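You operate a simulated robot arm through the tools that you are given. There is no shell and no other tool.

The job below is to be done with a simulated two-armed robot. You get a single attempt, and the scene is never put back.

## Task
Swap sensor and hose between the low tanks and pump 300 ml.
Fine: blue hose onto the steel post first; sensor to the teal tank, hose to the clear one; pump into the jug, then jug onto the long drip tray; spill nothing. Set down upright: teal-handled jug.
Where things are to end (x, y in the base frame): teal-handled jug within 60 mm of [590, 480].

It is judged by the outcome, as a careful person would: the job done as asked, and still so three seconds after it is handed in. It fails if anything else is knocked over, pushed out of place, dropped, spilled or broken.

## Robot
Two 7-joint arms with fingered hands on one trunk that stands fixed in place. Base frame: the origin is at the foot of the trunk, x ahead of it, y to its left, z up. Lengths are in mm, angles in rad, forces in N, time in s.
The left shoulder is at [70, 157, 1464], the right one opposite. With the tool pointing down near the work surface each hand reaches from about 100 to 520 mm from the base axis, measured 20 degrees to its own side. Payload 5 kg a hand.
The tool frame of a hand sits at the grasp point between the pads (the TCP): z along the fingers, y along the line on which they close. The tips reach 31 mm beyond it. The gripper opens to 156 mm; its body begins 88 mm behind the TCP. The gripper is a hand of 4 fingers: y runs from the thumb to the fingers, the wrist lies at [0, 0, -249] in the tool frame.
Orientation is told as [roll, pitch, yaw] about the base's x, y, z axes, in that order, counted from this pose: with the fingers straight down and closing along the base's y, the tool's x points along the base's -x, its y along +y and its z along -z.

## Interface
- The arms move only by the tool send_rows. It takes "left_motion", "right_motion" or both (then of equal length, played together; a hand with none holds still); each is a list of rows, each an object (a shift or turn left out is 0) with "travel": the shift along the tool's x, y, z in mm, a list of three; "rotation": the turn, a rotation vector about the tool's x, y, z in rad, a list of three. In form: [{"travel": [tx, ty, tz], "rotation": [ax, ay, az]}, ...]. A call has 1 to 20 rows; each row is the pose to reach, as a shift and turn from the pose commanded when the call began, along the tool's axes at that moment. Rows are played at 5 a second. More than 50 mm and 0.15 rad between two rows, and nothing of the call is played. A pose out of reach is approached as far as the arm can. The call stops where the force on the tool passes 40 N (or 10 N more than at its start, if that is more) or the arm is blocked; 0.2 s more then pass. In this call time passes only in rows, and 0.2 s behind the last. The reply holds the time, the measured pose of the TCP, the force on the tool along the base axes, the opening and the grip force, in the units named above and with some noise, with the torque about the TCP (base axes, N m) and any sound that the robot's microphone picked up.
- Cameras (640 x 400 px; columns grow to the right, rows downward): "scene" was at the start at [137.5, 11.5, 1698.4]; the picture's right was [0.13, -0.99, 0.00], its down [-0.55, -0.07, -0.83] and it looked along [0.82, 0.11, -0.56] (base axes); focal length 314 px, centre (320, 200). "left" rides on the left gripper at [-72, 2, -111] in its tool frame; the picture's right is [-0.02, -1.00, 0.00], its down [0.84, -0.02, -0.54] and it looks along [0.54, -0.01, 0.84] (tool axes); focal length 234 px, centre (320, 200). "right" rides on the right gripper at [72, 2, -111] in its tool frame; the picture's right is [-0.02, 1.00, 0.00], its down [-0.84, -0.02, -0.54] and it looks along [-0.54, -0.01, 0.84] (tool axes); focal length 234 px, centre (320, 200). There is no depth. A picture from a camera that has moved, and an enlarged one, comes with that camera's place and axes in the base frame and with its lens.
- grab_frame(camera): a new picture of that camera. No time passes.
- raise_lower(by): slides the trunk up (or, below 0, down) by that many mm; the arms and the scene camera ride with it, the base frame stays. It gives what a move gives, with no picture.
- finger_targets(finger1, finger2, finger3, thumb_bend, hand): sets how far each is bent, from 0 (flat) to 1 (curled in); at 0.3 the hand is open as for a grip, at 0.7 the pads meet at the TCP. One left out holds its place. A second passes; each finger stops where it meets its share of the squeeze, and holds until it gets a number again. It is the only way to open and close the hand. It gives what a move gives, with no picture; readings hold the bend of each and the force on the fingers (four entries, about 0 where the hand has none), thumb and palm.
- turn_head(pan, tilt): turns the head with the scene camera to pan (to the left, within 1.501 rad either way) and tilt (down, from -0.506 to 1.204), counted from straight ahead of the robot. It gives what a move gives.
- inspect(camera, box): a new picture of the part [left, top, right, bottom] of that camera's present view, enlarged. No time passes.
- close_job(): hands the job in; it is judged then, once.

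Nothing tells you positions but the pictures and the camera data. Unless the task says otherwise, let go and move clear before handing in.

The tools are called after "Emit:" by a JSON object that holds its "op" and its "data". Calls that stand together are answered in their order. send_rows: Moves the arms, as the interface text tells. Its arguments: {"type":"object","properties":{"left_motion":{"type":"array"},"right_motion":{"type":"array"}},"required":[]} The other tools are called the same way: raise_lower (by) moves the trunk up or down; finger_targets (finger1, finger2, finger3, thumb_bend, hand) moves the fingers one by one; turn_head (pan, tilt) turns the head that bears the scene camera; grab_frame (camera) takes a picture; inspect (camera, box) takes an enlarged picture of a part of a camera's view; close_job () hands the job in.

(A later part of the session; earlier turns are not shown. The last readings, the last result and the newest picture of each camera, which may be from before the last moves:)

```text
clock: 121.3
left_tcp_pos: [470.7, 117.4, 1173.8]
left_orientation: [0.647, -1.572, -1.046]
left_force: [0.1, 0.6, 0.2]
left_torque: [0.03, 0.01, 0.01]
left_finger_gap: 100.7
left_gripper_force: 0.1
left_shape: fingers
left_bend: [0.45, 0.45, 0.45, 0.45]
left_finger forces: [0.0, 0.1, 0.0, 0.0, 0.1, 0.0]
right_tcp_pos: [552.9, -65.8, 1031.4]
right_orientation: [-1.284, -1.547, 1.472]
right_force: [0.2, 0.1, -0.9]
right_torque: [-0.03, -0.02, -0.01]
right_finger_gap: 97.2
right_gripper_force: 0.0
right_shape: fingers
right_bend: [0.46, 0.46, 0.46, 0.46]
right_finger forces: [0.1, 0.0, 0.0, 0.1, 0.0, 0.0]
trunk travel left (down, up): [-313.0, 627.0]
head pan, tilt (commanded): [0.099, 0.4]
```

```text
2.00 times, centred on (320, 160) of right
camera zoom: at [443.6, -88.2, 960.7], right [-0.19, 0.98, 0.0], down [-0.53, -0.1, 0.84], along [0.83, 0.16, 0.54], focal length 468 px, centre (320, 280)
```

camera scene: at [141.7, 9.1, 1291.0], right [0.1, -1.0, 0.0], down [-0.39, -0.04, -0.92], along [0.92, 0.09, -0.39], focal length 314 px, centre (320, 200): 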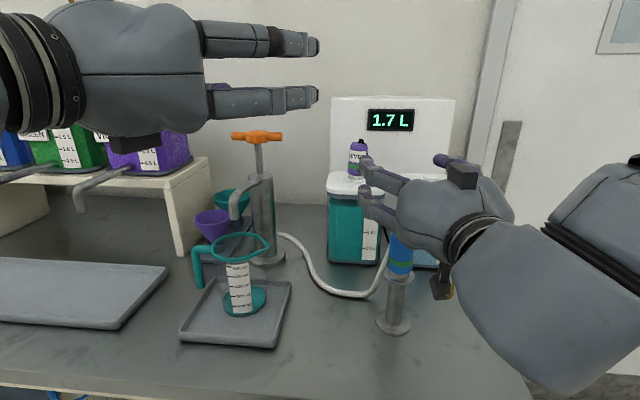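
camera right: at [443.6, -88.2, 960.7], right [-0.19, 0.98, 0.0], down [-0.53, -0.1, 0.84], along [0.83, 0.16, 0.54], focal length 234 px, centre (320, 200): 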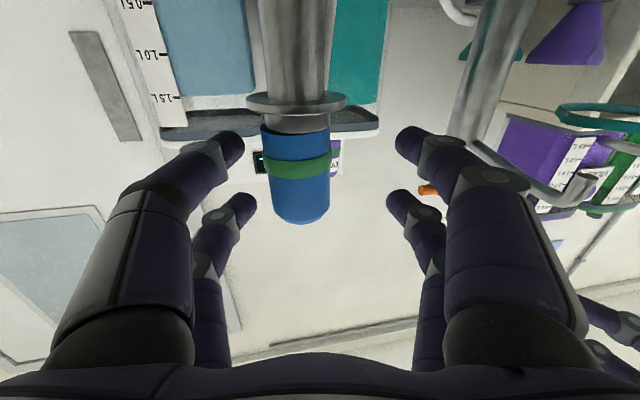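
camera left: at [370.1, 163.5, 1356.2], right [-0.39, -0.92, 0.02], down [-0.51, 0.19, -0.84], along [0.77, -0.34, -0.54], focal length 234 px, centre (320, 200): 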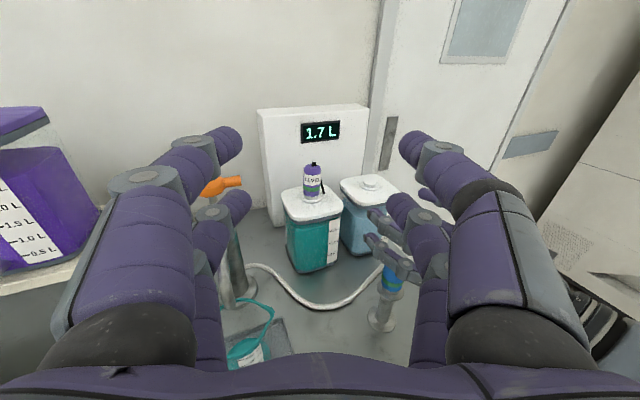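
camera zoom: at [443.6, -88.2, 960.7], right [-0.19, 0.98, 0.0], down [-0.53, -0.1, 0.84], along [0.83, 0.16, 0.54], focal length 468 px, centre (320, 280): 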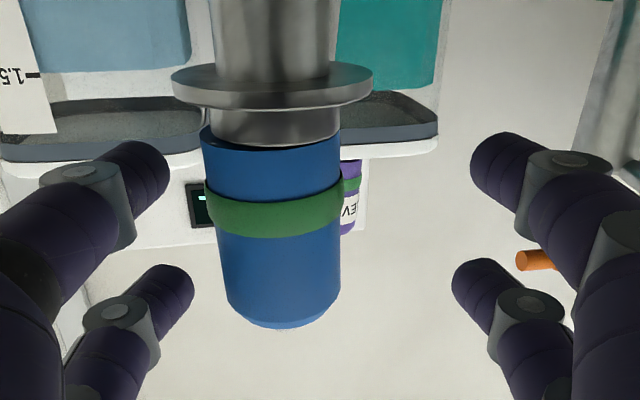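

Precise measurement: the plug is ~16 mm beyond the TCP and 11 mm to the right of centre, at a good height. Shifting sideways, then gripping.

Emit:
{"op": "send_rows", "data": {"right_motion": [{"travel": [0, -6, 0]}, {"travel": [0, -11, 0]}]}}

Emit:
{"op": "inspect", "data": {"camera": "right", "box": [220, 60, 420, 260]}}

```text
clock: 121.9
left_tcp_pos: [471.2, 117.8, 1173.1]
left_orientation: [-0.02, -1.57, -0.382]
left_force: [-0.8, 0.1, 0.4]
left_torque: [-0.01, 0.02, 0.01]
left_finger_gap: 100.7
left_gripper_force: 0.1
left_shape: fingers
left_bend: [0.45, 0.45, 0.45, 0.45]
left_finger forces: [0.0, 0.0, 0.0, 0.1, 0.0, 0.1]
right_tcp_pos: [556.0, -79.7, 1032.0]
right_orientation: [-1.249, -1.547, 1.437]
right_force: [-1.2, -0.1, 0.3]
right_torque: [-0.01, -0.01, 0.01]
right_finger_gap: 97.3
right_gripper_force: 0.0
right_shape: fingers
right_bend: [0.46, 0.46, 0.46, 0.46]
right_finger forces: [0.0, 0.0, 0.0, 0.1, 0.1, 0.1]
trunk travel left (down, up): [-313.0, 627.0]
head pan, tilt (commanded): [0.099, 0.4]
```

```text
2.00 times, centred on (320, 160) of right
camera zoom: at [445.7, -99.7, 961.2], right [-0.19, 0.98, 0.0], down [-0.53, -0.1, 0.84], along [0.83, 0.16, 0.54], focal length 468 px, centre (320, 280)
```

zoom: 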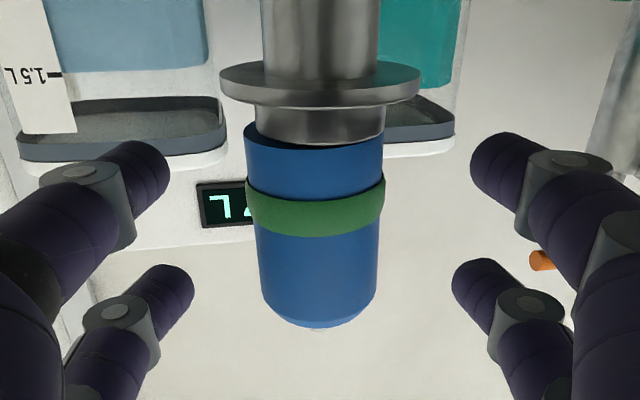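

Centred. Closing on the plug.

Emit:
{"op": "finger_targets", "data": {"hand": "right", "finger1": 0.75, "finger2": 0.75, "finger3": 0.75, "thumb_bend": 0.75}}

Emit:
{"op": "inspect", "data": {"camera": "right", "box": [220, 60, 420, 260]}}

```text
clock: 122.9
left_tcp_pos: [472.4, 115.9, 1172.7]
left_orientation: [0.445, -1.567, -0.844]
left_force: [-0.2, -0.3, 0.5]
left_torque: [0.03, 0.02, -0.02]
left_finger_gap: 100.8
left_gripper_force: 0.1
left_shape: fingers
left_bend: [0.45, 0.45, 0.45, 0.45]
left_finger forces: [0.0, 0.1, 0.0, 0.0, 0.1, 0.1]
right_tcp_pos: [558.2, -81.2, 1033.2]
right_orientation: [-1.242, -1.551, 1.423]
right_force: [17.4, -16.4, 6.9]
right_torque: [-0.28, -0.27, -0.28]
right_finger_gap: 37.6
right_gripper_force: 24.6
right_shape: fingers
right_bend: [0.61, 0.61, 0.62, 0.65]
right_finger forces: [7.2, 7.5, 9.2, 0.0, 24.7, 0.1]
trunk travel left (down, up): [-313.0, 627.0]
head pan, tilt (commanded): [0.099, 0.4]
```

```text
2.00 times, centred on (320, 160) of right
camera zoom: at [448.2, -102.0, 961.1], right [-0.18, 0.98, 0.0], down [-0.53, -0.1, 0.84], along [0.83, 0.15, 0.54], focal length 468 px, centre (320, 280)
```

zoom: 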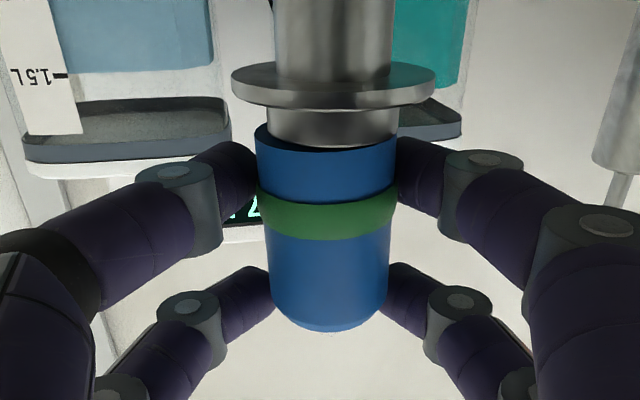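

The lateral load is higher than I'd like, so I'll re-grip from a slightly more angled, further-back position.

Emit:
{"op": "finger_targets", "data": {"hand": "right", "finger1": 0.48, "finger2": 0.48, "finger3": 0.48, "thumb_bend": 0.48}}

Emit:
{"op": "send_rows", "data": {"right_motion": [{"travel": [0, -2, -2], "rotation": [-0.12, 0, 0]}, {"travel": [0, -5, -4], "rotation": [-0.245, 0, 0]}]}}

Emit:
{"op": "inspect", "data": {"camera": "right", "box": [220, 60, 420, 260]}}

```text
clock: 123.9
left_tcp_pos: [470.1, 117.5, 1171.9]
left_orientation: [0.171, -1.571, -0.572]
left_force: [0.4, 0.2, 0.7]
left_torque: [0.0, -0.01, 0.0]
left_finger_gap: 100.6
left_gripper_force: 0.1
left_shape: fingers
left_bend: [0.45, 0.45, 0.45, 0.45]
left_finger forces: [0.0, 0.0, 0.0, 0.0, 0.0, 0.0]
right_tcp_pos: [554.7, -77.8, 1030.8]
right_orientation: [-1.266, -1.545, 1.454]
right_force: [-0.3, -0.1, 0.0]
right_torque: [-0.02, -0.02, 0.0]
right_finger_gap: 88.4
right_gripper_force: 0.1
right_shape: fingers
right_bend: [0.48, 0.48, 0.48, 0.48]
right_finger forces: [0.0, 0.0, 0.0, 0.1, 0.1, 0.1]
trunk travel left (down, up): [-313.0, 627.0]
head pan, tilt (commanded): [0.099, 0.4]
```

```text
clock: 124.5
left_tcp_pos: [470.6, 116.7, 1172.8]
left_orientation: [0.742, -1.573, -1.143]
left_force: [0.6, 0.2, 0.6]
left_torque: [0.0, 0.02, 0.02]
left_finger_gap: 100.7
left_gripper_force: 0.1
left_shape: fingers
left_bend: [0.45, 0.45, 0.45, 0.45]
left_finger forces: [0.1, 0.0, 0.0, 0.0, 0.1, 0.0]
right_tcp_pos: [553.1, -82.3, 1032.1]
right_orientation: [-1.029, -1.548, 1.461]
right_force: [0.2, -0.4, -0.1]
right_torque: [-0.01, 0.02, 0.03]
right_finger_gap: 88.6
right_gripper_force: 0.0
right_shape: fingers
right_bend: [0.48, 0.48, 0.48, 0.48]
right_finger forces: [0.1, 0.0, 0.1, 0.1, 0.0, 0.0]
trunk travel left (down, up): [-313.0, 627.0]
head pan, tilt (commanded): [0.099, 0.4]
```

```text
2.00 times, centred on (320, 160) of right
camera zoom: at [451.3, -131.3, 961.8], right [-0.42, 0.91, 0.0], down [-0.48, -0.23, 0.85], along [0.77, 0.35, 0.53], focal length 468 px, centre (320, 280)
```

zoom: 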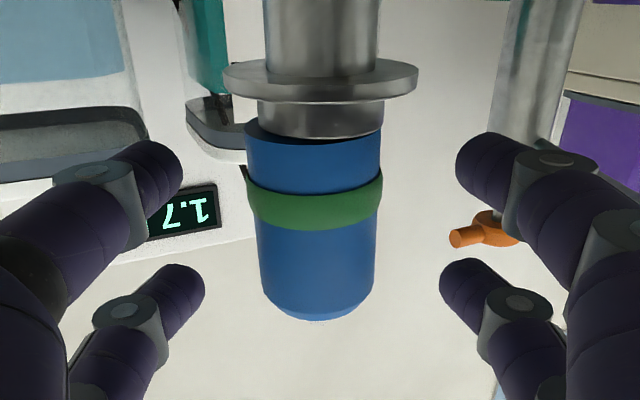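

Emit:
{"op": "finger_targets", "data": {"hand": "right", "finger1": 0.75, "finger2": 0.75, "finger3": 0.75, "thumb_bend": 0.75}}

Emit:
{"op": "inspect", "data": {"camera": "right", "box": [220, 60, 420, 260]}}

```text
clock: 125.5
left_tcp_pos: [474.0, 116.7, 1171.5]
left_orientation: [0.027, -1.566, -0.43]
left_force: [0.5, -0.5, 0.7]
left_torque: [0.0, 0.03, -0.01]
left_finger_gap: 101.0
left_gripper_force: 0.0
left_shape: fingers
left_bend: [0.45, 0.45, 0.45, 0.45]
left_finger forces: [0.1, 0.1, 0.1, 0.1, 0.1, 0.0]
right_tcp_pos: [555.7, -85.7, 1032.9]
right_orientation: [-1.015, -1.548, 1.445]
right_force: [23.4, -7.9, 9.6]
right_torque: [-0.13, -0.34, -0.1]
right_finger_gap: 43.5
right_gripper_force: 25.0
right_shape: fingers
right_bend: [0.58, 0.59, 0.62, 0.65]
right_finger forces: [7.1, 8.6, 9.3, 0.0, 24.8, 0.0]
trunk travel left (down, up): [-313.0, 627.0]
head pan, tilt (commanded): [0.099, 0.4]
```

```text
2.00 times, centred on (320, 160) of right
camera zoom: at [454.2, -133.0, 961.6], right [-0.41, 0.91, 0.0], down [-0.48, -0.23, 0.85], along [0.77, 0.35, 0.53], focal length 468 px, centre (320, 280)
```

zoom: 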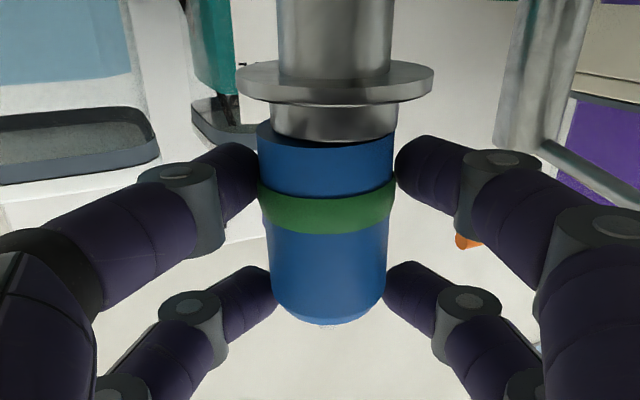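

Emit:
{"op": "send_rows", "data": {"right_motion": [{"travel": [-1, -4, 3]}]}}

Emit:
{"op": "send_rows", "data": {"right_motion": [{"travel": [-3, 0, 0]}, {"travel": [-5, 0, 0]}]}}

Emit:
{"op": "inspect", "data": {"camera": "right", "box": [220, 60, 420, 260]}}

```text
clock: 125.9
left_tcp_pos: [472.1, 117.1, 1172.7]
left_orientation: [0.532, -1.57, -0.934]
left_force: [0.1, -0.9, -0.2]
left_torque: [0.0, 0.0, 0.01]
left_finger_gap: 100.8
left_gripper_force: 0.0
left_shape: fingers
left_bend: [0.45, 0.45, 0.45, 0.45]
left_finger forces: [0.1, 0.0, 0.0, 0.0, 0.1, 0.1]
right_tcp_pos: [557.9, -84.9, 1032.0]
right_orientation: [-0.977, -1.546, 1.411]
right_force: [8.9, -10.3, 5.5]
right_torque: [-0.25, -0.23, -0.02]
right_finger_gap: 42.5
right_gripper_force: 21.5
right_shape: fingers
right_bend: [0.57, 0.59, 0.63, 0.66]
right_finger forces: [7.1, 8.3, 6.2, 0.0, 21.1, 0.0]
trunk travel left (down, up): [-313.0, 627.0]
head pan, tilt (commanded): [0.099, 0.4]
```

```text
clock: 126.5
left_tcp_pos: [471.6, 117.4, 1171.9]
left_orientation: [0.053, -1.571, -0.454]
left_force: [0.3, 1.2, -0.4]
left_torque: [0.0, -0.02, -0.01]
left_finger_gap: 100.8
left_gripper_force: 0.1
left_shape: fingers
left_bend: [0.45, 0.45, 0.45, 0.45]
left_finger forces: [0.0, 0.0, 0.0, 0.1, 0.0, 0.0]
right_tcp_pos: [555.2, -84.4, 1038.6]
right_orientation: [-0.993, -1.546, 1.43]
right_force: [0.1, -0.9, -0.5]
right_torque: [-0.01, -0.01, -0.01]
right_finger_gap: 29.9
right_gripper_force: 12.0
right_shape: fingers
right_bend: [0.57, 0.63, 0.69, 0.71]
right_finger forces: [7.3, 6.1, 0.6, 0.1, 10.2, 0.0]
trunk travel left (down, up): [-313.0, 627.0]
head pan, tilt (commanded): [0.099, 0.4]
```

```text
2.00 times, centred on (320, 160) of right
camera zoom: at [453.8, -131.9, 968.2], right [-0.42, 0.91, 0.0], down [-0.48, -0.23, 0.85], along [0.77, 0.36, 0.53], focal length 468 px, centre (320, 280)
```

zoom: 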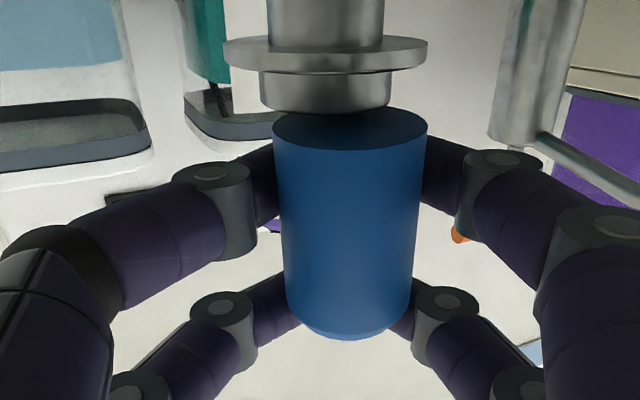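

The plug unlatched but slid toward the palm in the grip. It's still held and just above the post, so I'll gently move it back over the knob centre to set it down again and re-grip properly.

Emit:
{"op": "send_rows", "data": {"right_motion": [{"travel": [-2, -2, 5]}, {"travel": [-2, -4, 10]}, {"travel": [-2, -6, 14]}]}}

Emit:
{"op": "inspect", "data": {"camera": "right", "box": [220, 60, 420, 260]}}

```text
clock: 127.3
left_tcp_pos: [471.5, 117.3, 1172.7]
left_orientation: [-0.228, -1.571, -0.173]
left_force: [-0.3, -0.4, -0.2]
left_torque: [0.0, 0.03, 0.0]
left_finger_gap: 100.9
left_gripper_force: 0.1
left_shape: fingers
left_bend: [0.45, 0.45, 0.45, 0.45]
left_finger forces: [0.0, 0.0, 0.0, 0.1, 0.0, 0.1]
right_tcp_pos: [571.8, -84.5, 1041.0]
right_orientation: [-1.015, -1.544, 1.447]
right_force: [0.1, -0.5, -0.5]
right_torque: [-0.02, -0.04, 0.02]
right_finger_gap: 30.0
right_gripper_force: 12.0
right_shape: fingers
right_bend: [0.57, 0.63, 0.69, 0.71]
right_finger forces: [7.3, 6.0, 0.6, 0.0, 10.1, 0.1]
trunk travel left (down, up): [-313.0, 627.0]
head pan, tilt (commanded): [0.099, 0.4]
```

```text
2.00 times, centred on (320, 160) of right
camera zoom: at [470.4, -132.3, 969.1], right [-0.42, 0.91, 0.0], down [-0.48, -0.23, 0.85], along [0.77, 0.35, 0.53], focal length 468 px, centre (320, 280)
```

zoom: 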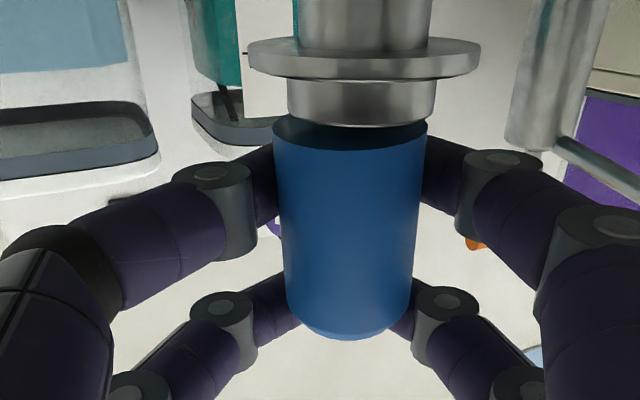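

It's holding stably. Fine-tuning (−4.5 mm back, +2.7 mm left) and lowering to re-seat it on the knob.

Emit:
{"op": "send_rows", "data": {"right_motion": [{"travel": [0, 2.7, -4.5]}, {"travel": [3, 2.7, -4.5]}]}}

Emit:
{"op": "inspect", "data": {"camera": "right", "box": [220, 60, 420, 260]}}

Emit:
{"op": "inspect", "data": {"camera": "left", "box": [320, 160, 460, 310]}}

```text
clock: 127.9
left_tcp_pos: [470.3, 119.6, 1172.4]
left_orientation: [-0.638, -1.571, 0.237]
left_force: [-0.8, -0.1, -0.5]
left_torque: [0.01, -0.02, -0.02]
left_finger_gap: 100.8
left_gripper_force: 0.0
left_shape: fingers
left_bend: [0.45, 0.45, 0.45, 0.45]
left_finger forces: [0.1, 0.0, 0.0, 0.0, 0.1, 0.0]
right_tcp_pos: [566.6, -83.9, 1037.8]
right_orientation: [-1.089, -1.545, 1.52]
right_force: [3.1, 2.1, 3.9]
right_torque: [0.1, -0.09, -0.05]
right_finger_gap: 29.9
right_gripper_force: 14.1
right_shape: fingers
right_bend: [0.57, 0.63, 0.69, 0.67]
right_finger forces: [8.1, 8.1, 0.9, 0.1, 10.5, 0.1]
trunk travel left (down, up): [-313.0, 627.0]
head pan, tilt (commanded): [0.099, 0.4]
```

```text
2.00 times, centred on (320, 160) of right
camera zoom: at [464.8, -131.6, 966.9], right [-0.42, 0.91, 0.0], down [-0.49, -0.23, 0.84], along [0.77, 0.35, 0.54], focal length 468 px, centre (320, 280)
```

zoom: 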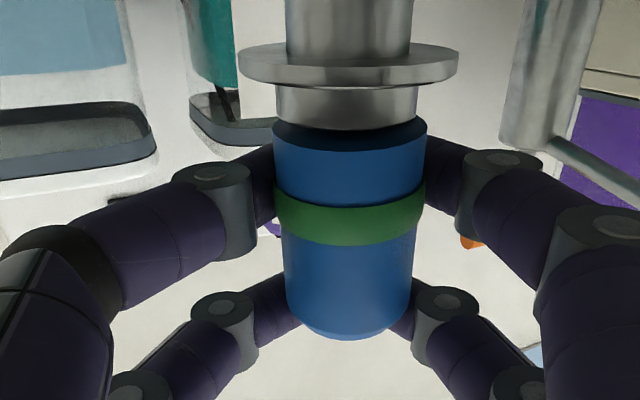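

```text
2.67 times, centred on (390, 235) of left
camera zoom: at [370.3, 163.7, 1244.2], right [-0.39, -0.92, 0.02], down [-0.51, 0.19, -0.84], along [0.77, -0.34, -0.54], focal length 624 px, centre (133, 107)
```

zoom: 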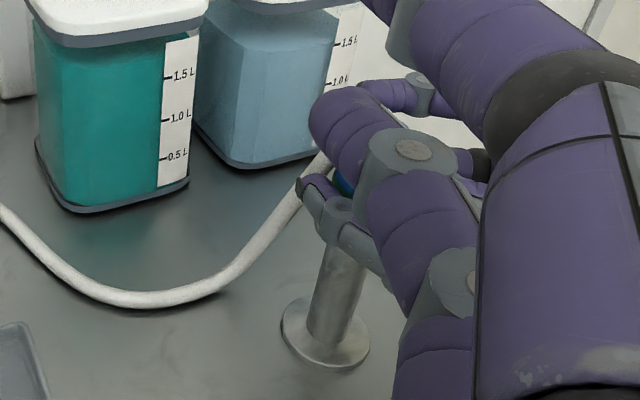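

It latched again onto the post. I'll open, move back to the proper grip point, re-grip, and this time fully relieve the side loads before pulling.

Emit:
{"op": "finger_targets", "data": {"hand": "right", "finger1": 0.46, "finger2": 0.46, "finger3": 0.46, "thumb_bend": 0.46}}

Emit:
{"op": "send_rows", "data": {"right_motion": [{"travel": [4, 4, -6]}, {"travel": [8, 8, -12]}]}}

Emit:
{"op": "inspect", "data": {"camera": "right", "box": [220, 60, 420, 260]}}

```text
clock: 128.9
left_tcp_pos: [471.2, 117.2, 1173.0]
left_orientation: [0.358, -1.569, -0.757]
left_force: [0.0, 1.1, 0.5]
left_torque: [0.01, -0.01, -0.01]
left_finger_gap: 100.9
left_gripper_force: 0.0
left_shape: fingers
left_bend: [0.45, 0.45, 0.45, 0.45]
left_finger forces: [0.1, 0.0, 0.1, 0.0, 0.1, 0.1]
right_tcp_pos: [565.8, -84.5, 1036.6]
right_orientation: [-1.024, -1.546, 1.458]
right_force: [0.4, -0.5, -0.4]
right_torque: [0.01, 0.0, 0.01]
right_finger_gap: 96.5
right_gripper_force: 0.1
right_shape: fingers
right_bend: [0.46, 0.46, 0.46, 0.46]
right_finger forces: [0.0, 0.0, 0.0, 0.0, 0.1, 0.0]
trunk travel left (down, up): [-313.0, 627.0]
head pan, tilt (commanded): [0.099, 0.4]
```

```text
clock: 129.5
left_tcp_pos: [471.4, 116.1, 1174.2]
left_orientation: [0.21, -1.57, -0.61]
left_force: [-0.4, -0.9, 0.2]
left_torque: [-0.02, 0.01, -0.02]
left_finger_gap: 100.7
left_gripper_force: 0.0
left_shape: fingers
left_bend: [0.45, 0.45, 0.45, 0.45]
left_finger forces: [0.1, 0.1, 0.0, 0.0, 0.0, 0.1]
right_tcp_pos: [551.7, -83.8, 1030.0]
right_orientation: [-1.053, -1.547, 1.484]
right_force: [0.2, 0.1, -0.5]
right_torque: [0.01, 0.0, -0.03]
right_finger_gap: 96.5
right_gripper_force: 0.0
right_shape: fingers
right_bend: [0.46, 0.46, 0.46, 0.46]
right_finger forces: [0.0, 0.0, 0.0, 0.0, 0.0, 0.0]
trunk travel left (down, up): [-313.0, 627.0]
head pan, tilt (commanded): [0.099, 0.4]
```

```text
2.00 times, centred on (320, 160) of right
camera zoom: at [450.0, -130.6, 958.9], right [-0.42, 0.91, 0.0], down [-0.48, -0.23, 0.85], along [0.77, 0.35, 0.53], focal length 468 px, centre (320, 280)
```

zoom: 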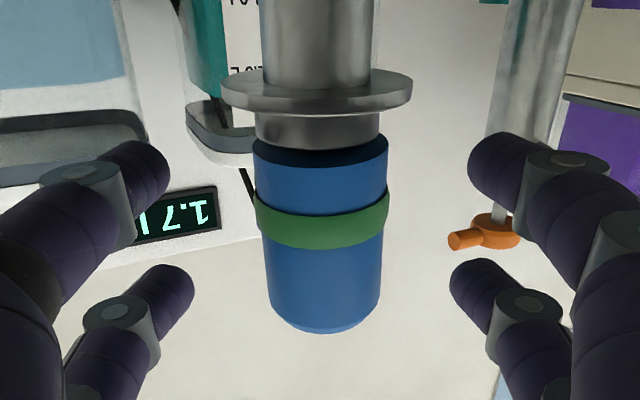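

Emit:
{"op": "send_rows", "data": {"right_motion": [{"travel": [0, 1, 4]}]}}

Emit:
{"op": "finger_targets", "data": {"hand": "right", "finger1": 0.72, "finger2": 0.72, "finger3": 0.72, "thumb_bend": 0.72}}

Emit:
{"op": "inspect", "data": {"camera": "right", "box": [220, 60, 420, 260]}}

```text
clock: 129.9
left_tcp_pos: [472.9, 117.3, 1171.6]
left_orientation: [-0.207, -1.573, -0.195]
left_force: [0.1, -0.1, -0.3]
left_torque: [0.02, 0.01, -0.01]
left_finger_gap: 100.6
left_gripper_force: 0.0
left_shape: fingers
left_bend: [0.45, 0.45, 0.45, 0.45]
left_finger forces: [0.0, 0.1, 0.0, 0.0, 0.0, 0.1]
right_tcp_pos: [555.9, -80.0, 1029.3]
right_orientation: [-0.999, -1.545, 1.428]
right_force: [0.0, 0.3, -0.1]
right_torque: [0.0, -0.03, 0.0]
right_finger_gap: 96.0
right_gripper_force: 0.0
right_shape: fingers
right_bend: [0.46, 0.46, 0.46, 0.46]
right_finger forces: [0.0, 0.1, 0.0, 0.1, 0.0, 0.1]
trunk travel left (down, up): [-313.0, 627.0]
head pan, tilt (commanded): [0.099, 0.4]
```

```text
clock: 130.9
left_tcp_pos: [471.5, 118.4, 1171.5]
left_orientation: [-0.048, -1.568, -0.355]
left_force: [-0.3, 0.6, 0.1]
left_torque: [-0.04, -0.01, -0.02]
left_finger_gap: 100.7
left_gripper_force: 0.0
left_shape: fingers
left_bend: [0.45, 0.45, 0.45, 0.45]
left_finger forces: [0.0, 0.0, 0.0, 0.1, 0.1, 0.0]
right_tcp_pos: [557.8, -80.7, 1029.6]
right_orientation: [-1.021, -1.547, 1.451]
right_force: [8.2, -3.0, 3.8]
right_torque: [-0.1, -0.27, 0.22]
right_finger_gap: 36.8
right_gripper_force: 19.1
right_shape: fingers
right_bend: [0.59, 0.59, 0.63, 0.66]
right_finger forces: [7.4, 7.5, 7.5, 0.1, 15.6, 0.0]
trunk travel left (down, up): [-313.0, 627.0]
head pan, tilt (commanded): [0.099, 0.4]
```

```text
2.00 times, centred on (320, 160) of right
camera zoom: at [454.9, -127.8, 958.2], right [-0.42, 0.91, 0.0], down [-0.48, -0.23, 0.85], along [0.77, 0.35, 0.53], focal length 468 px, centre (320, 280)
```

zoom: 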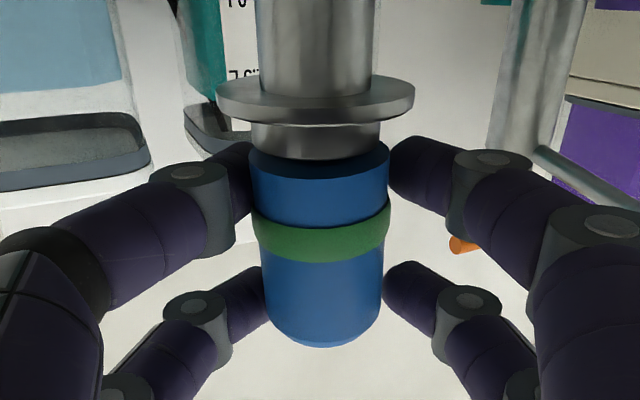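

Much better balanced. Relieving the remaining load, then pulling up.

Emit:
{"op": "send_rows", "data": {"right_motion": [{"travel": [-1, -1.5, 1.5]}]}}

Emit:
{"op": "send_rows", "data": {"right_motion": [{"travel": [0, -0.5, 0]}]}}

```text
clock: 131.3
left_tcp_pos: [472.0, 117.9, 1171.7]
left_orientation: [0.297, -1.569, -0.7]
left_force: [0.2, 0.0, -0.1]
left_torque: [0.02, -0.02, 0.03]
left_finger_gap: 100.7
left_gripper_force: 0.2
left_shape: fingers
left_bend: [0.45, 0.45, 0.45, 0.45]
left_finger forces: [0.0, 0.0, 0.0, 0.0, 0.0, 0.0]
right_tcp_pos: [557.5, -81.0, 1029.0]
right_orientation: [-0.979, -1.546, 1.413]
right_force: [0.6, -2.3, 0.5]
right_torque: [-0.15, -0.09, 0.15]
right_finger_gap: 36.1
right_gripper_force: 17.8
right_shape: fingers
right_bend: [0.59, 0.59, 0.64, 0.67]
right_finger forces: [7.3, 7.6, 6.6, 0.0, 13.2, 0.0]
trunk travel left (down, up): [-313.0, 627.0]
head pan, tilt (commanded): [0.099, 0.4]
```

```text
clock: 131.7
left_tcp_pos: [471.7, 117.3, 1171.3]
left_orientation: [-0.055, -1.57, -0.346]
left_force: [0.6, -0.6, 0.1]
left_torque: [-0.01, 0.01, 0.01]
left_finger_gap: 100.9
left_gripper_force: 0.1
left_shape: fingers
left_bend: [0.45, 0.45, 0.45, 0.45]
left_finger forces: [0.0, 0.0, 0.0, 0.1, 0.0, 0.0]
right_tcp_pos: [558.4, -81.5, 1028.2]
right_orientation: [-1.012, -1.545, 1.444]
right_force: [0.4, -0.3, -0.8]
right_torque: [-0.15, -0.05, 0.19]
right_finger_gap: 35.9
right_gripper_force: 17.5
right_shape: fingers
right_bend: [0.59, 0.58, 0.64, 0.67]
right_finger forces: [7.8, 8.1, 6.1, 0.0, 12.4, 0.1]
trunk travel left (down, up): [-313.0, 627.0]
head pan, tilt (commanded): [0.099, 0.4]
```

Forces are near zero. Pulling up.

Emit:
{"op": "send_rows", "data": {"right_motion": [{"travel": [-3, 0, 0]}, {"travel": [-6, 0, 0]}]}}

Emit:
{"op": "inspect", "data": {"camera": "right", "box": [220, 60, 420, 260]}}

```text
clock: 132.3
left_tcp_pos: [472.6, 117.3, 1171.4]
left_orientation: [-0.142, -1.569, -0.262]
left_force: [0.4, 0.3, -0.4]
left_torque: [-0.02, 0.02, -0.01]
left_finger_gap: 100.8
left_gripper_force: 0.0
left_shape: fingers
left_bend: [0.45, 0.45, 0.45, 0.45]
left_finger forces: [0.0, 0.0, 0.0, 0.0, 0.0, 0.0]
right_tcp_pos: [558.4, -80.7, 1038.0]
right_orientation: [-1.274, -1.547, 1.704]
right_force: [-0.3, 0.2, 1.6]
right_torque: [-0.12, 0.17, 0.05]
right_finger_gap: 33.3
right_gripper_force: 14.8
right_shape: fingers
right_bend: [0.59, 0.59, 0.65, 0.68]
right_finger forces: [7.8, 6.8, 5.2, 0.1, 10.2, 0.0]
trunk travel left (down, up): [-313.0, 627.0]
head pan, tilt (commanded): [0.099, 0.4]
```

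```text
2.00 times, centred on (320, 160) of right
camera zoom: at [458.1, -128.7, 966.3], right [-0.42, 0.91, 0.0], down [-0.49, -0.23, 0.84], along [0.77, 0.35, 0.54], focal length 468 px, centre (320, 280)
```

zoom: 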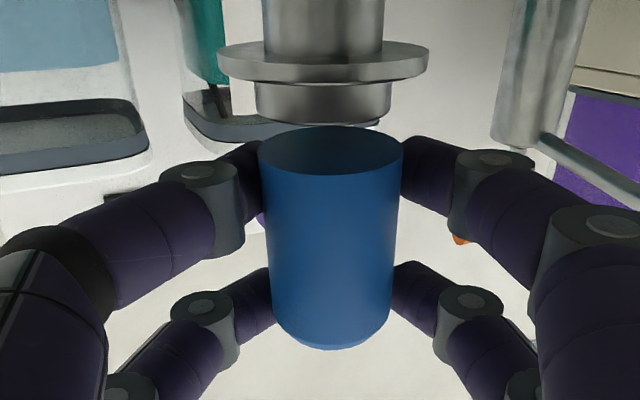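

Clean release this time. I'll firm up the grip slightly before carrying.

Emit:
{"op": "finger_targets", "data": {"hand": "right", "finger1": 0.75, "finger2": 0.75, "finger3": 0.75, "thumb_bend": 0.75}}

Emit:
{"op": "raise_lower", "data": {"by": 60}}

Emit:
{"op": "inspect", "data": {"camera": "right", "box": [220, 60, 420, 260]}}

Emit:
{"op": "grab_frame", "data": {"camera": "left"}}

```text
clock: 133.3
left_tcp_pos: [471.8, 117.2, 1172.3]
left_orientation: [-0.005, -1.571, -0.399]
left_force: [0.0, 0.6, 0.1]
left_torque: [-0.03, 0.0, 0.02]
left_finger_gap: 100.8
left_gripper_force: 0.2
left_shape: fingers
left_bend: [0.45, 0.45, 0.45, 0.45]
left_finger forces: [0.0, 0.1, 0.0, 0.0, 0.0, 0.0]
right_tcp_pos: [557.4, -81.4, 1035.7]
right_orientation: [-1.026, -1.546, 1.458]
right_force: [0.3, -0.3, -0.3]
right_torque: [0.01, 0.04, 0.01]
right_finger_gap: 15.2
right_gripper_force: 19.9
right_shape: fingers
right_bend: [0.73, 0.73, 0.73, 0.73]
right_finger forces: [10.6, 9.4, 5.7, 0.0, 13.3, 0.0]
trunk travel left (down, up): [-313.0, 627.0]
head pan, tilt (commanded): [0.099, 0.4]
```

```text
clock: 134.3
left_tcp_pos: [471.9, 117.1, 1232.8]
left_orientation: [-0.188, -1.571, -0.213]
left_force: [-0.7, 0.3, 0.2]
left_torque: [0.02, 0.02, 0.01]
left_finger_gap: 100.8
left_gripper_force: 0.0
left_shape: fingers
left_bend: [0.45, 0.45, 0.45, 0.45]
left_finger forces: [0.0, 0.0, 0.0, 0.1, 0.1, 0.1]
right_tcp_pos: [558.4, -79.5, 1095.5]
right_orientation: [-1.01, -1.545, 1.442]
right_force: [0.1, -0.7, -0.7]
right_torque: [0.03, -0.01, 0.03]
right_finger_gap: 15.3
right_gripper_force: 19.5
right_shape: fingers
right_bend: [0.73, 0.73, 0.73, 0.73]
right_finger forces: [10.7, 9.5, 5.6, 0.0, 13.2, 0.1]
trunk travel left (down, up): [-373.0, 567.0]
head pan, tilt (commanded): [0.099, 0.4]
```

```text
2.00 times, centred on (320, 160) of right
camera zoom: at [457.1, -128.3, 1024.5], right [-0.42, 0.91, 0.0], down [-0.48, -0.23, 0.85], along [0.77, 0.35, 0.53], focal length 468 px, centre (320, 280)
```

zoom: 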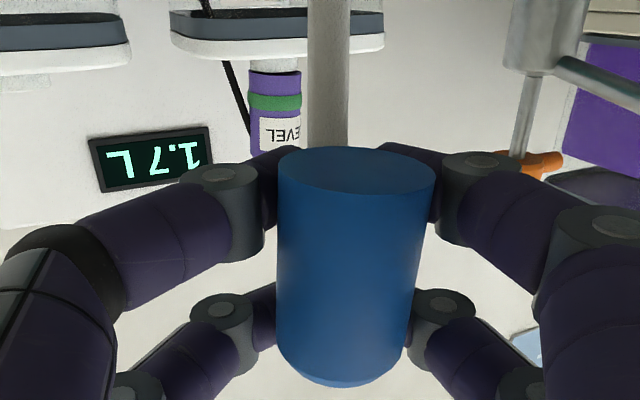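

```text
taken
camera left: at [370.5, 163.3, 1303.9], right [-0.39, -0.92, 0.02], down [-0.51, 0.19, -0.84], along [0.77, -0.34, -0.55], focal length 234 px, centre (320, 200)
```

left: 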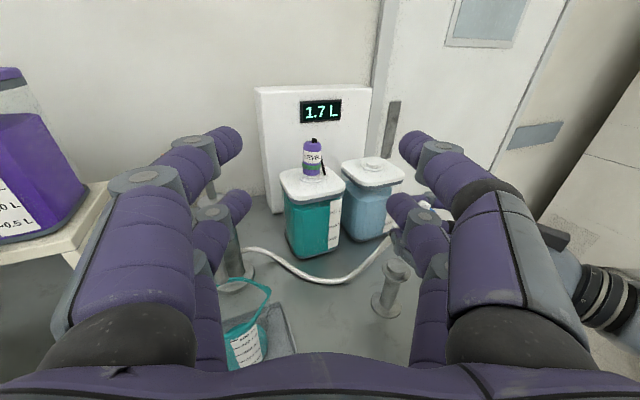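

The plug is enclosed by the fingers and holds steady (~10 N each). I won't touch the grip again; I'll raise and carry it gently to above the clear tank.

Emit:
{"op": "raise_lower", "data": {"by": 60}}

Emit:
{"op": "send_rows", "data": {"right_motion": [{"travel": [0, -22, 22], "rotation": [0.033, 0, 0]}, {"travel": [0, -44, 44], "rotation": [0.066, 0, 0]}, {"travel": [0, -65, 66], "rotation": [0.099, 0, 0]}, {"travel": [0, -87, 88], "rotation": [0.132, 0, 0]}, {"travel": [0, -109, 109], "rotation": [0.165, 0, 0]}, {"travel": [0, -131, 131], "rotation": [0.198, 0, 0]}, {"travel": [0, -153, 153], "rotation": [0.231, 0, 0]}, {"travel": [0, -174, 175], "rotation": [0.265, 0, 0]}]}}

Emit:
{"op": "grab_frame", "data": {"camera": "right"}}

Emit:
{"op": "grab_frame", "data": {"camera": "left"}}

Emit:
{"op": "grab_frame", "data": {"camera": "scene"}}

```text
clock: 135.3
left_tcp_pos: [472.0, 117.9, 1291.1]
left_orientation: [-0.101, -1.571, -0.299]
left_force: [0.2, 0.3, 0.0]
left_torque: [-0.02, 0.04, 0.0]
left_finger_gap: 100.6
left_gripper_force: 0.0
left_shape: fingers
left_bend: [0.45, 0.45, 0.45, 0.45]
left_finger forces: [0.0, 0.0, 0.0, 0.0, 0.0, 0.0]
right_tcp_pos: [559.1, -80.5, 1156.1]
right_orientation: [-1.01, -1.547, 1.442]
right_force: [0.4, 0.8, -1.3]
right_torque: [-0.03, 0.02, 0.02]
right_finger_gap: 15.3
right_gripper_force: 19.8
right_shape: fingers
right_bend: [0.73, 0.73, 0.73, 0.73]
right_finger forces: [10.7, 9.5, 5.6, 0.1, 13.3, 0.0]
trunk travel left (down, up): [-433.0, 507.0]
head pan, tilt (commanded): [0.099, 0.4]
```

```text
clock: 137.1
left_tcp_pos: [472.5, 118.4, 1292.6]
left_orientation: [-0.541, -1.569, 0.141]
left_force: [0.5, 0.2, 0.7]
left_torque: [0.01, 0.0, 0.02]
left_finger_gap: 100.7
left_gripper_force: 0.1
left_shape: fingers
left_bend: [0.45, 0.45, 0.45, 0.45]
left_finger forces: [0.1, 0.0, 0.1, 0.0, 0.0, 0.0]
right_tcp_pos: [791.7, -169.2, 1157.0]
right_orientation: [-1.256, -1.547, 1.42]
right_force: [-1.7, -0.1, -2.0]
right_torque: [-0.01, 0.0, 0.0]
right_finger_gap: 15.1
right_gripper_force: 18.2
right_shape: fingers
right_bend: [0.73, 0.73, 0.73, 0.73]
right_finger forces: [10.3, 9.1, 5.4, 0.0, 13.0, 0.1]
trunk travel left (down, up): [-433.0, 507.0]
head pan, tilt (commanded): [0.099, 0.4]
```

```text
taken
camera right: at [681.7, -187.9, 1086.0], right [-0.17, 0.99, 0.0], down [-0.53, -0.09, 0.84], along [0.83, 0.14, 0.54], focal length 234 px, centre (320, 200)
```

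right: 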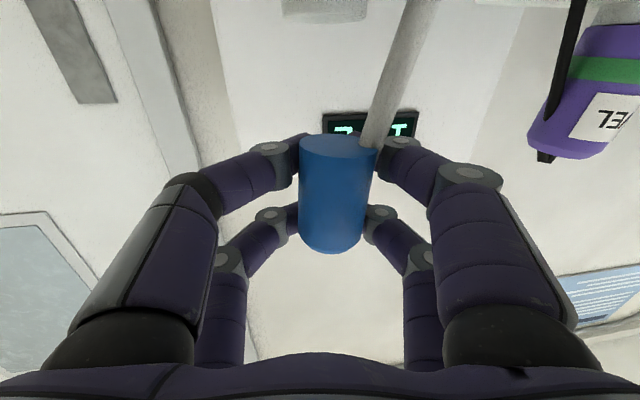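

```text
taken
camera left: at [371.2, 163.7, 1363.7], right [-0.39, -0.92, 0.02], down [-0.51, 0.19, -0.84], along [0.77, -0.34, -0.55], focal length 234 px, centre (320, 200)
```

left: 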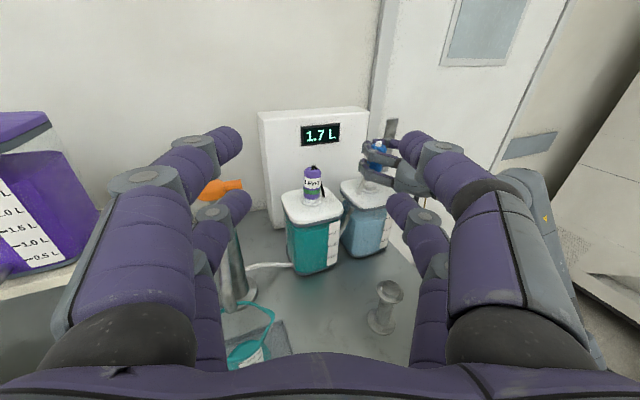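

```text
taken
camera scene: at [142.7, 9.3, 1298.8], right [0.1, -1.0, 0.0], down [-0.39, -0.04, -0.92], along [0.92, 0.09, -0.39], focal length 314 px, centre (320, 200)
```

scene: 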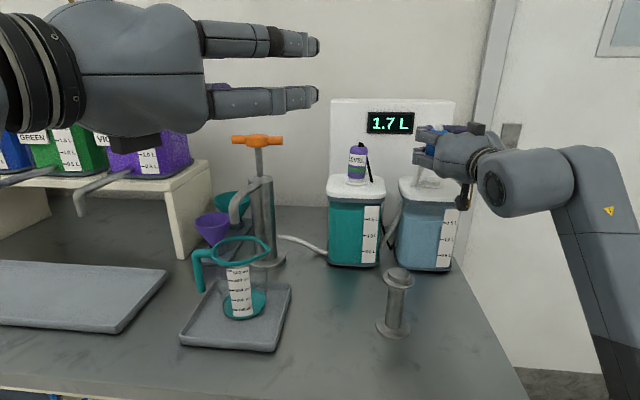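

The plug is above the clear tank. Lowering 30 mm for a better look at alignment.

Emit:
{"op": "raise_lower", "data": {"by": -32}}

Emit:
{"op": "inspect", "data": {"camera": "right", "box": [220, 0, 420, 240]}}

Emit:
{"op": "inspect", "data": {"camera": "left", "box": [330, 100, 450, 240]}}

Emit:
{"op": "inspect", "data": {"camera": "scene", "box": [380, 90, 500, 210]}}

```text
clock: 137.9
left_tcp_pos: [471.2, 117.6, 1260.9]
left_orientation: [0.631, -1.573, -1.03]
left_force: [-0.9, 0.4, 0.7]
left_torque: [0.0, 0.01, 0.01]
left_finger_gap: 100.8
left_gripper_force: 0.2
left_shape: fingers
left_bend: [0.45, 0.45, 0.45, 0.45]
left_finger forces: [0.0, 0.0, 0.0, 0.0, 0.1, 0.0]
right_tcp_pos: [790.1, -167.5, 1126.9]
right_orientation: [-1.301, -1.546, 1.466]
right_force: [0.2, 0.6, -1.4]
right_torque: [0.01, -0.01, 0.0]
right_finger_gap: 15.0
right_gripper_force: 18.7
right_shape: fingers
right_bend: [0.73, 0.73, 0.73, 0.73]
right_finger forces: [10.4, 9.2, 5.4, 0.0, 13.0, 0.0]
trunk travel left (down, up): [-401.0, 539.0]
head pan, tilt (commanded): [0.099, 0.4]
```

```text
1.67 times, centred on (320, 120) of right
camera zoom: at [680.6, -188.0, 1054.7], right [-0.17, 0.99, 0.0], down [-0.53, -0.09, 0.84], along [0.83, 0.14, 0.54], focal length 390 px, centre (320, 333)
```

zoom: 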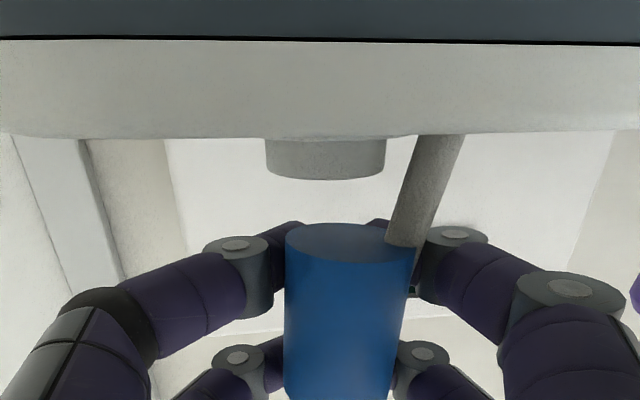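

```text
2.86 times, centred on (390, 170) of left
camera zoom: at [370.0, 163.3, 1332.2], right [-0.39, -0.92, 0.02], down [-0.51, 0.19, -0.84], along [0.77, -0.34, -0.54], focal length 669 px, centre (120, 286)
```

zoom: 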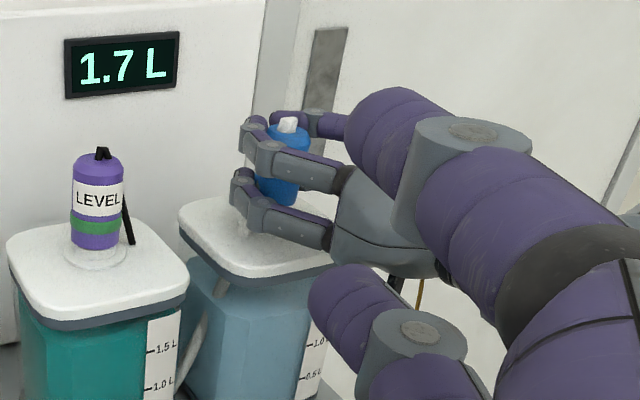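

```text
3.33 times, centred on (440, 150) of scene
camera zoom: at [141.6, 8.9, 1267.0], right [0.1, -1.0, 0.0], down [-0.39, -0.04, -0.92], along [0.92, 0.09, -0.39], focal length 1046 px, centre (-80, 367)
```

zoom: 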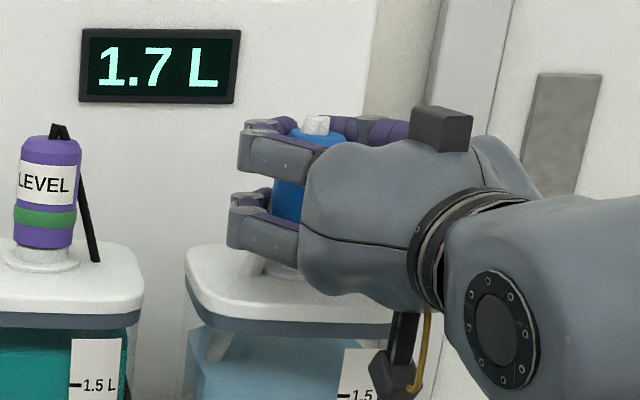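

The neck is ~15 mm further forward and ~6.5 mm to the right of the plug. Correcting and lowering a bit.

Emit:
{"op": "send_rows", "data": {"right_motion": [{"travel": [0, -3, 7]}, {"travel": [0, -6.5, 14]}]}}

Emit:
{"op": "raise_lower", "data": {"by": -8}}

Emit:
{"op": "inspect", "data": {"camera": "right", "box": [220, 0, 420, 240]}}

Emit:
{"op": "inspect", "data": {"camera": "left", "box": [350, 120, 430, 220]}}

```text
clock: 138.5
left_tcp_pos: [470.9, 116.6, 1260.2]
left_orientation: [-0.262, -1.572, -0.143]
left_force: [-0.5, 0.0, 0.1]
left_torque: [0.03, 0.02, 0.01]
left_finger_gap: 100.9
left_gripper_force: 0.1
left_shape: fingers
left_bend: [0.45, 0.45, 0.45, 0.45]
left_finger forces: [0.1, 0.0, 0.1, 0.1, 0.1, 0.1]
right_tcp_pos: [807.9, -172.2, 1125.7]
right_orientation: [-1.259, -1.547, 1.424]
right_force: [0.2, 0.8, -0.2]
right_torque: [0.0, 0.02, 0.0]
right_finger_gap: 14.8
right_gripper_force: 18.9
right_shape: fingers
right_bend: [0.73, 0.73, 0.73, 0.73]
right_finger forces: [10.4, 9.1, 5.3, 0.1, 12.9, 0.1]
trunk travel left (down, up): [-401.0, 539.0]
head pan, tilt (commanded): [0.099, 0.4]
```

```text
clock: 139.1
left_tcp_pos: [472.2, 118.6, 1252.2]
left_orientation: [0.249, -1.571, -0.651]
left_force: [0.0, 0.3, 0.2]
left_torque: [-0.02, 0.01, 0.0]
left_finger_gap: 100.9
left_gripper_force: 0.0
left_shape: fingers
left_bend: [0.45, 0.45, 0.45, 0.45]
left_finger forces: [0.0, 0.0, 0.0, 0.1, 0.0, 0.0]
right_tcp_pos: [806.4, -173.1, 1118.3]
right_orientation: [-1.286, -1.547, 1.453]
right_force: [-0.3, 0.0, -0.4]
right_torque: [-0.02, 0.02, 0.01]
right_finger_gap: 15.0
right_gripper_force: 18.7
right_shape: fingers
right_bend: [0.73, 0.73, 0.73, 0.73]
right_finger forces: [10.4, 9.1, 5.4, 0.0, 12.9, 0.0]
trunk travel left (down, up): [-393.0, 547.0]
head pan, tilt (commanded): [0.099, 0.4]
```

```text
1.67 times, centred on (320, 120) of right
camera zoom: at [696.2, -192.1, 1046.7], right [-0.17, 0.99, 0.0], down [-0.53, -0.09, 0.84], along [0.83, 0.14, 0.54], focal length 390 px, centre (320, 333)
```

zoom: 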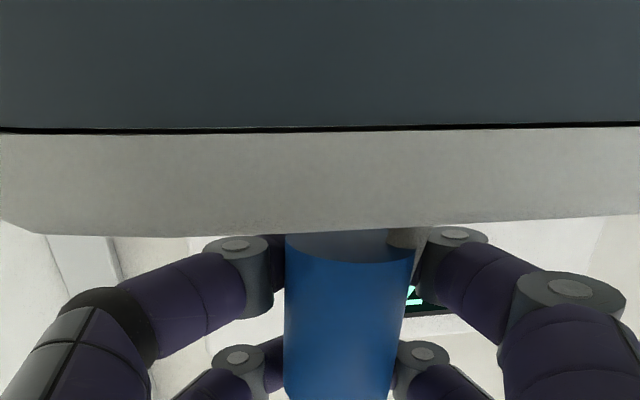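

```text
4.00 times, centred on (390, 170) of left
camera zoom: at [370.1, 163.2, 1324.1], right [-0.39, -0.92, 0.02], down [-0.51, 0.19, -0.84], along [0.77, -0.34, -0.54], focal length 937 px, centre (40, 320)
```

zoom: 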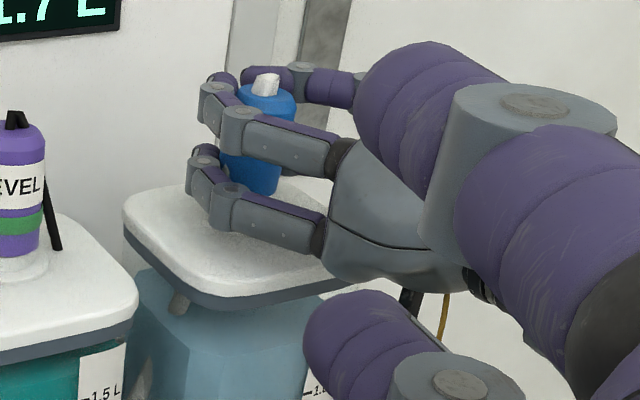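

Emit:
{"op": "raise_lower", "data": {"by": 12}}

Emit:
{"op": "inspect", "data": {"camera": "right", "box": [220, 0, 420, 240]}}

Emit:
{"op": "inspect", "data": {"camera": "left", "box": [360, 130, 420, 200]}}

```text
clock: 139.7
left_tcp_pos: [472.5, 118.3, 1263.3]
left_orientation: [-0.271, -1.57, -0.131]
left_force: [-0.1, 0.4, 0.7]
left_torque: [0.01, 0.03, -0.02]
left_finger_gap: 100.7
left_gripper_force: 0.0
left_shape: fingers
left_bend: [0.45, 0.45, 0.45, 0.45]
left_finger forces: [0.0, 0.0, 0.0, 0.0, 0.0, 0.1]
right_tcp_pos: [806.0, -172.9, 1129.7]
right_orientation: [-1.273, -1.546, 1.441]
right_force: [0.4, -0.3, -1.0]
right_torque: [-0.01, -0.03, 0.02]
right_finger_gap: 15.1
right_gripper_force: 18.8
right_shape: fingers
right_bend: [0.73, 0.73, 0.73, 0.73]
right_finger forces: [10.4, 9.1, 5.4, 0.0, 12.9, 0.0]
trunk travel left (down, up): [-405.0, 535.0]
head pan, tilt (commanded): [0.099, 0.4]
```

```text
1.67 times, centred on (320, 120) of right
camera zoom: at [696.5, -192.0, 1058.6], right [-0.17, 0.99, 0.0], down [-0.53, -0.09, 0.84], along [0.83, 0.14, 0.54], focal length 390 px, centre (320, 333)
```

zoom: 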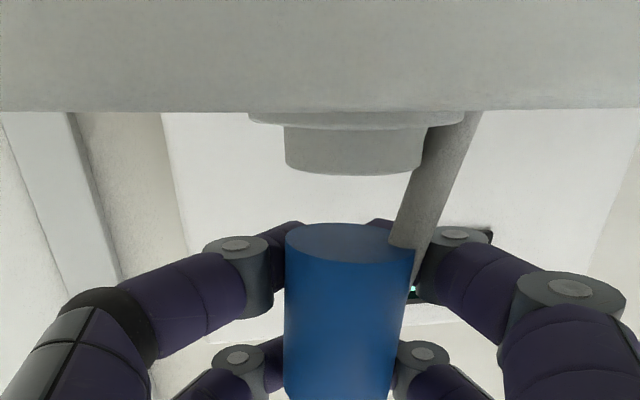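

```text
5.71 times, centred on (390, 165) of left
camera zoom: at [370.6, 163.3, 1336.0], right [-0.39, -0.92, 0.02], down [-0.51, 0.19, -0.84], along [0.77, -0.34, -0.55], focal length 1338 px, centre (-80, 400)
```

zoom: 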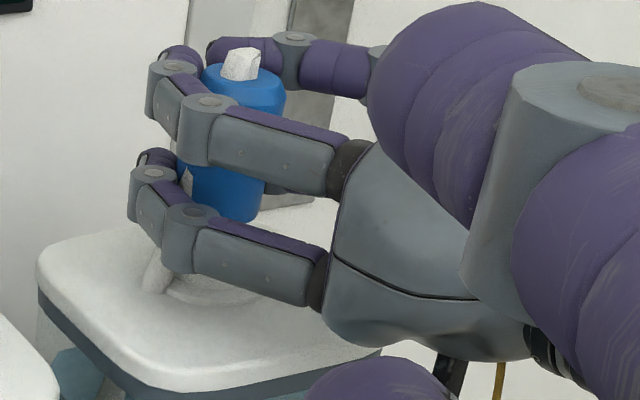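

The knob and plug now coincide in the right camera (within ~1–2 mm). Lowering to contact.

Emit:
{"op": "send_rows", "data": {"right_motion": [{"travel": [0, 1, -1]}]}}

Emit:
{"op": "raise_lower", "data": {"by": -17}}

Emit:
{"op": "raise_lower", "data": {"by": -4}}

Emit:
{"op": "grab_frame", "data": {"camera": "right"}}

```text
clock: 140.1
left_tcp_pos: [471.9, 117.2, 1264.6]
left_orientation: [-0.472, -1.571, 0.071]
left_force: [-1.0, -0.4, -0.1]
left_torque: [0.02, 0.02, -0.01]
left_finger_gap: 100.6
left_gripper_force: 0.1
left_shape: fingers
left_bend: [0.45, 0.45, 0.45, 0.45]
left_finger forces: [0.1, 0.0, 0.1, 0.0, 0.0, 0.0]
right_tcp_pos: [805.7, -171.8, 1130.2]
right_orientation: [-1.299, -1.546, 1.464]
right_force: [-0.5, 0.3, -0.8]
right_torque: [-0.01, -0.03, 0.01]
right_finger_gap: 14.9
right_gripper_force: 18.8
right_shape: fingers
right_bend: [0.73, 0.73, 0.73, 0.73]
right_finger forces: [10.3, 9.1, 5.4, 0.0, 12.9, 0.0]
trunk travel left (down, up): [-405.0, 535.0]
head pan, tilt (commanded): [0.099, 0.4]
```

```text
clock: 140.7
left_tcp_pos: [472.6, 116.9, 1247.7]
left_orientation: [0.763, -1.571, -1.165]
left_force: [0.4, 0.3, 0.4]
left_torque: [-0.01, -0.02, -0.01]
left_finger_gap: 100.7
left_gripper_force: 0.1
left_shape: fingers
left_bend: [0.45, 0.45, 0.45, 0.45]
left_finger forces: [0.1, 0.1, 0.0, 0.0, 0.1, 0.0]
right_tcp_pos: [804.4, -172.0, 1112.9]
right_orientation: [-1.293, -1.544, 1.458]
right_force: [0.3, -0.2, -0.4]
right_torque: [-0.03, -0.02, 0.03]
right_finger_gap: 15.0
right_gripper_force: 19.2
right_shape: fingers
right_bend: [0.73, 0.73, 0.73, 0.73]
right_finger forces: [10.5, 9.1, 5.4, 0.1, 12.9, 0.0]
trunk travel left (down, up): [-388.0, 552.0]
head pan, tilt (commanded): [0.099, 0.4]
```

```text
clock: 141.2
left_tcp_pos: [472.2, 116.6, 1243.9]
left_orientation: [0.258, -1.571, -0.66]
left_force: [1.2, -1.2, -0.9]
left_torque: [-0.01, -0.01, -0.04]
left_finger_gap: 100.6
left_gripper_force: 0.1
left_shape: fingers
left_bend: [0.45, 0.45, 0.45, 0.45]
left_finger forces: [0.0, 0.1, 0.0, 0.0, 0.1, 0.0]
right_tcp_pos: [804.1, -171.5, 1109.3]
right_orientation: [-1.311, -1.546, 1.475]
right_force: [-0.2, 0.5, 1.0]
right_torque: [0.0, 0.03, -0.02]
right_finger_gap: 14.8
right_gripper_force: 19.1
right_shape: fingers
right_bend: [0.73, 0.73, 0.73, 0.73]
right_finger forces: [10.4, 9.4, 5.4, 0.0, 13.0, 0.1]
trunk travel left (down, up): [-384.0, 556.0]
head pan, tilt (commanded): [0.099, 0.4]
```

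```text
taken
camera right: at [695.2, -190.9, 1038.5], right [-0.17, 0.99, 0.0], down [-0.53, -0.09, 0.84], along [0.83, 0.14, 0.54], focal length 234 px, centre (320, 200)
```

right: 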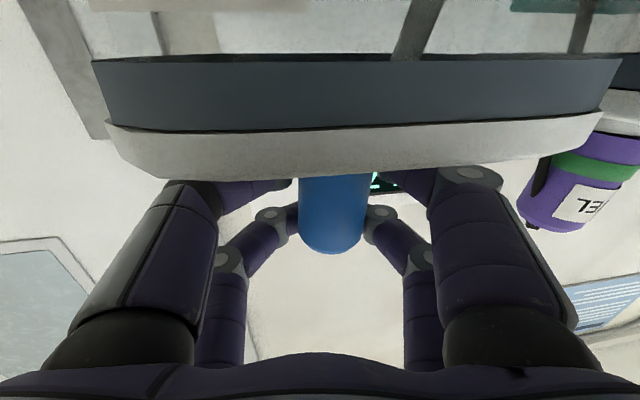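

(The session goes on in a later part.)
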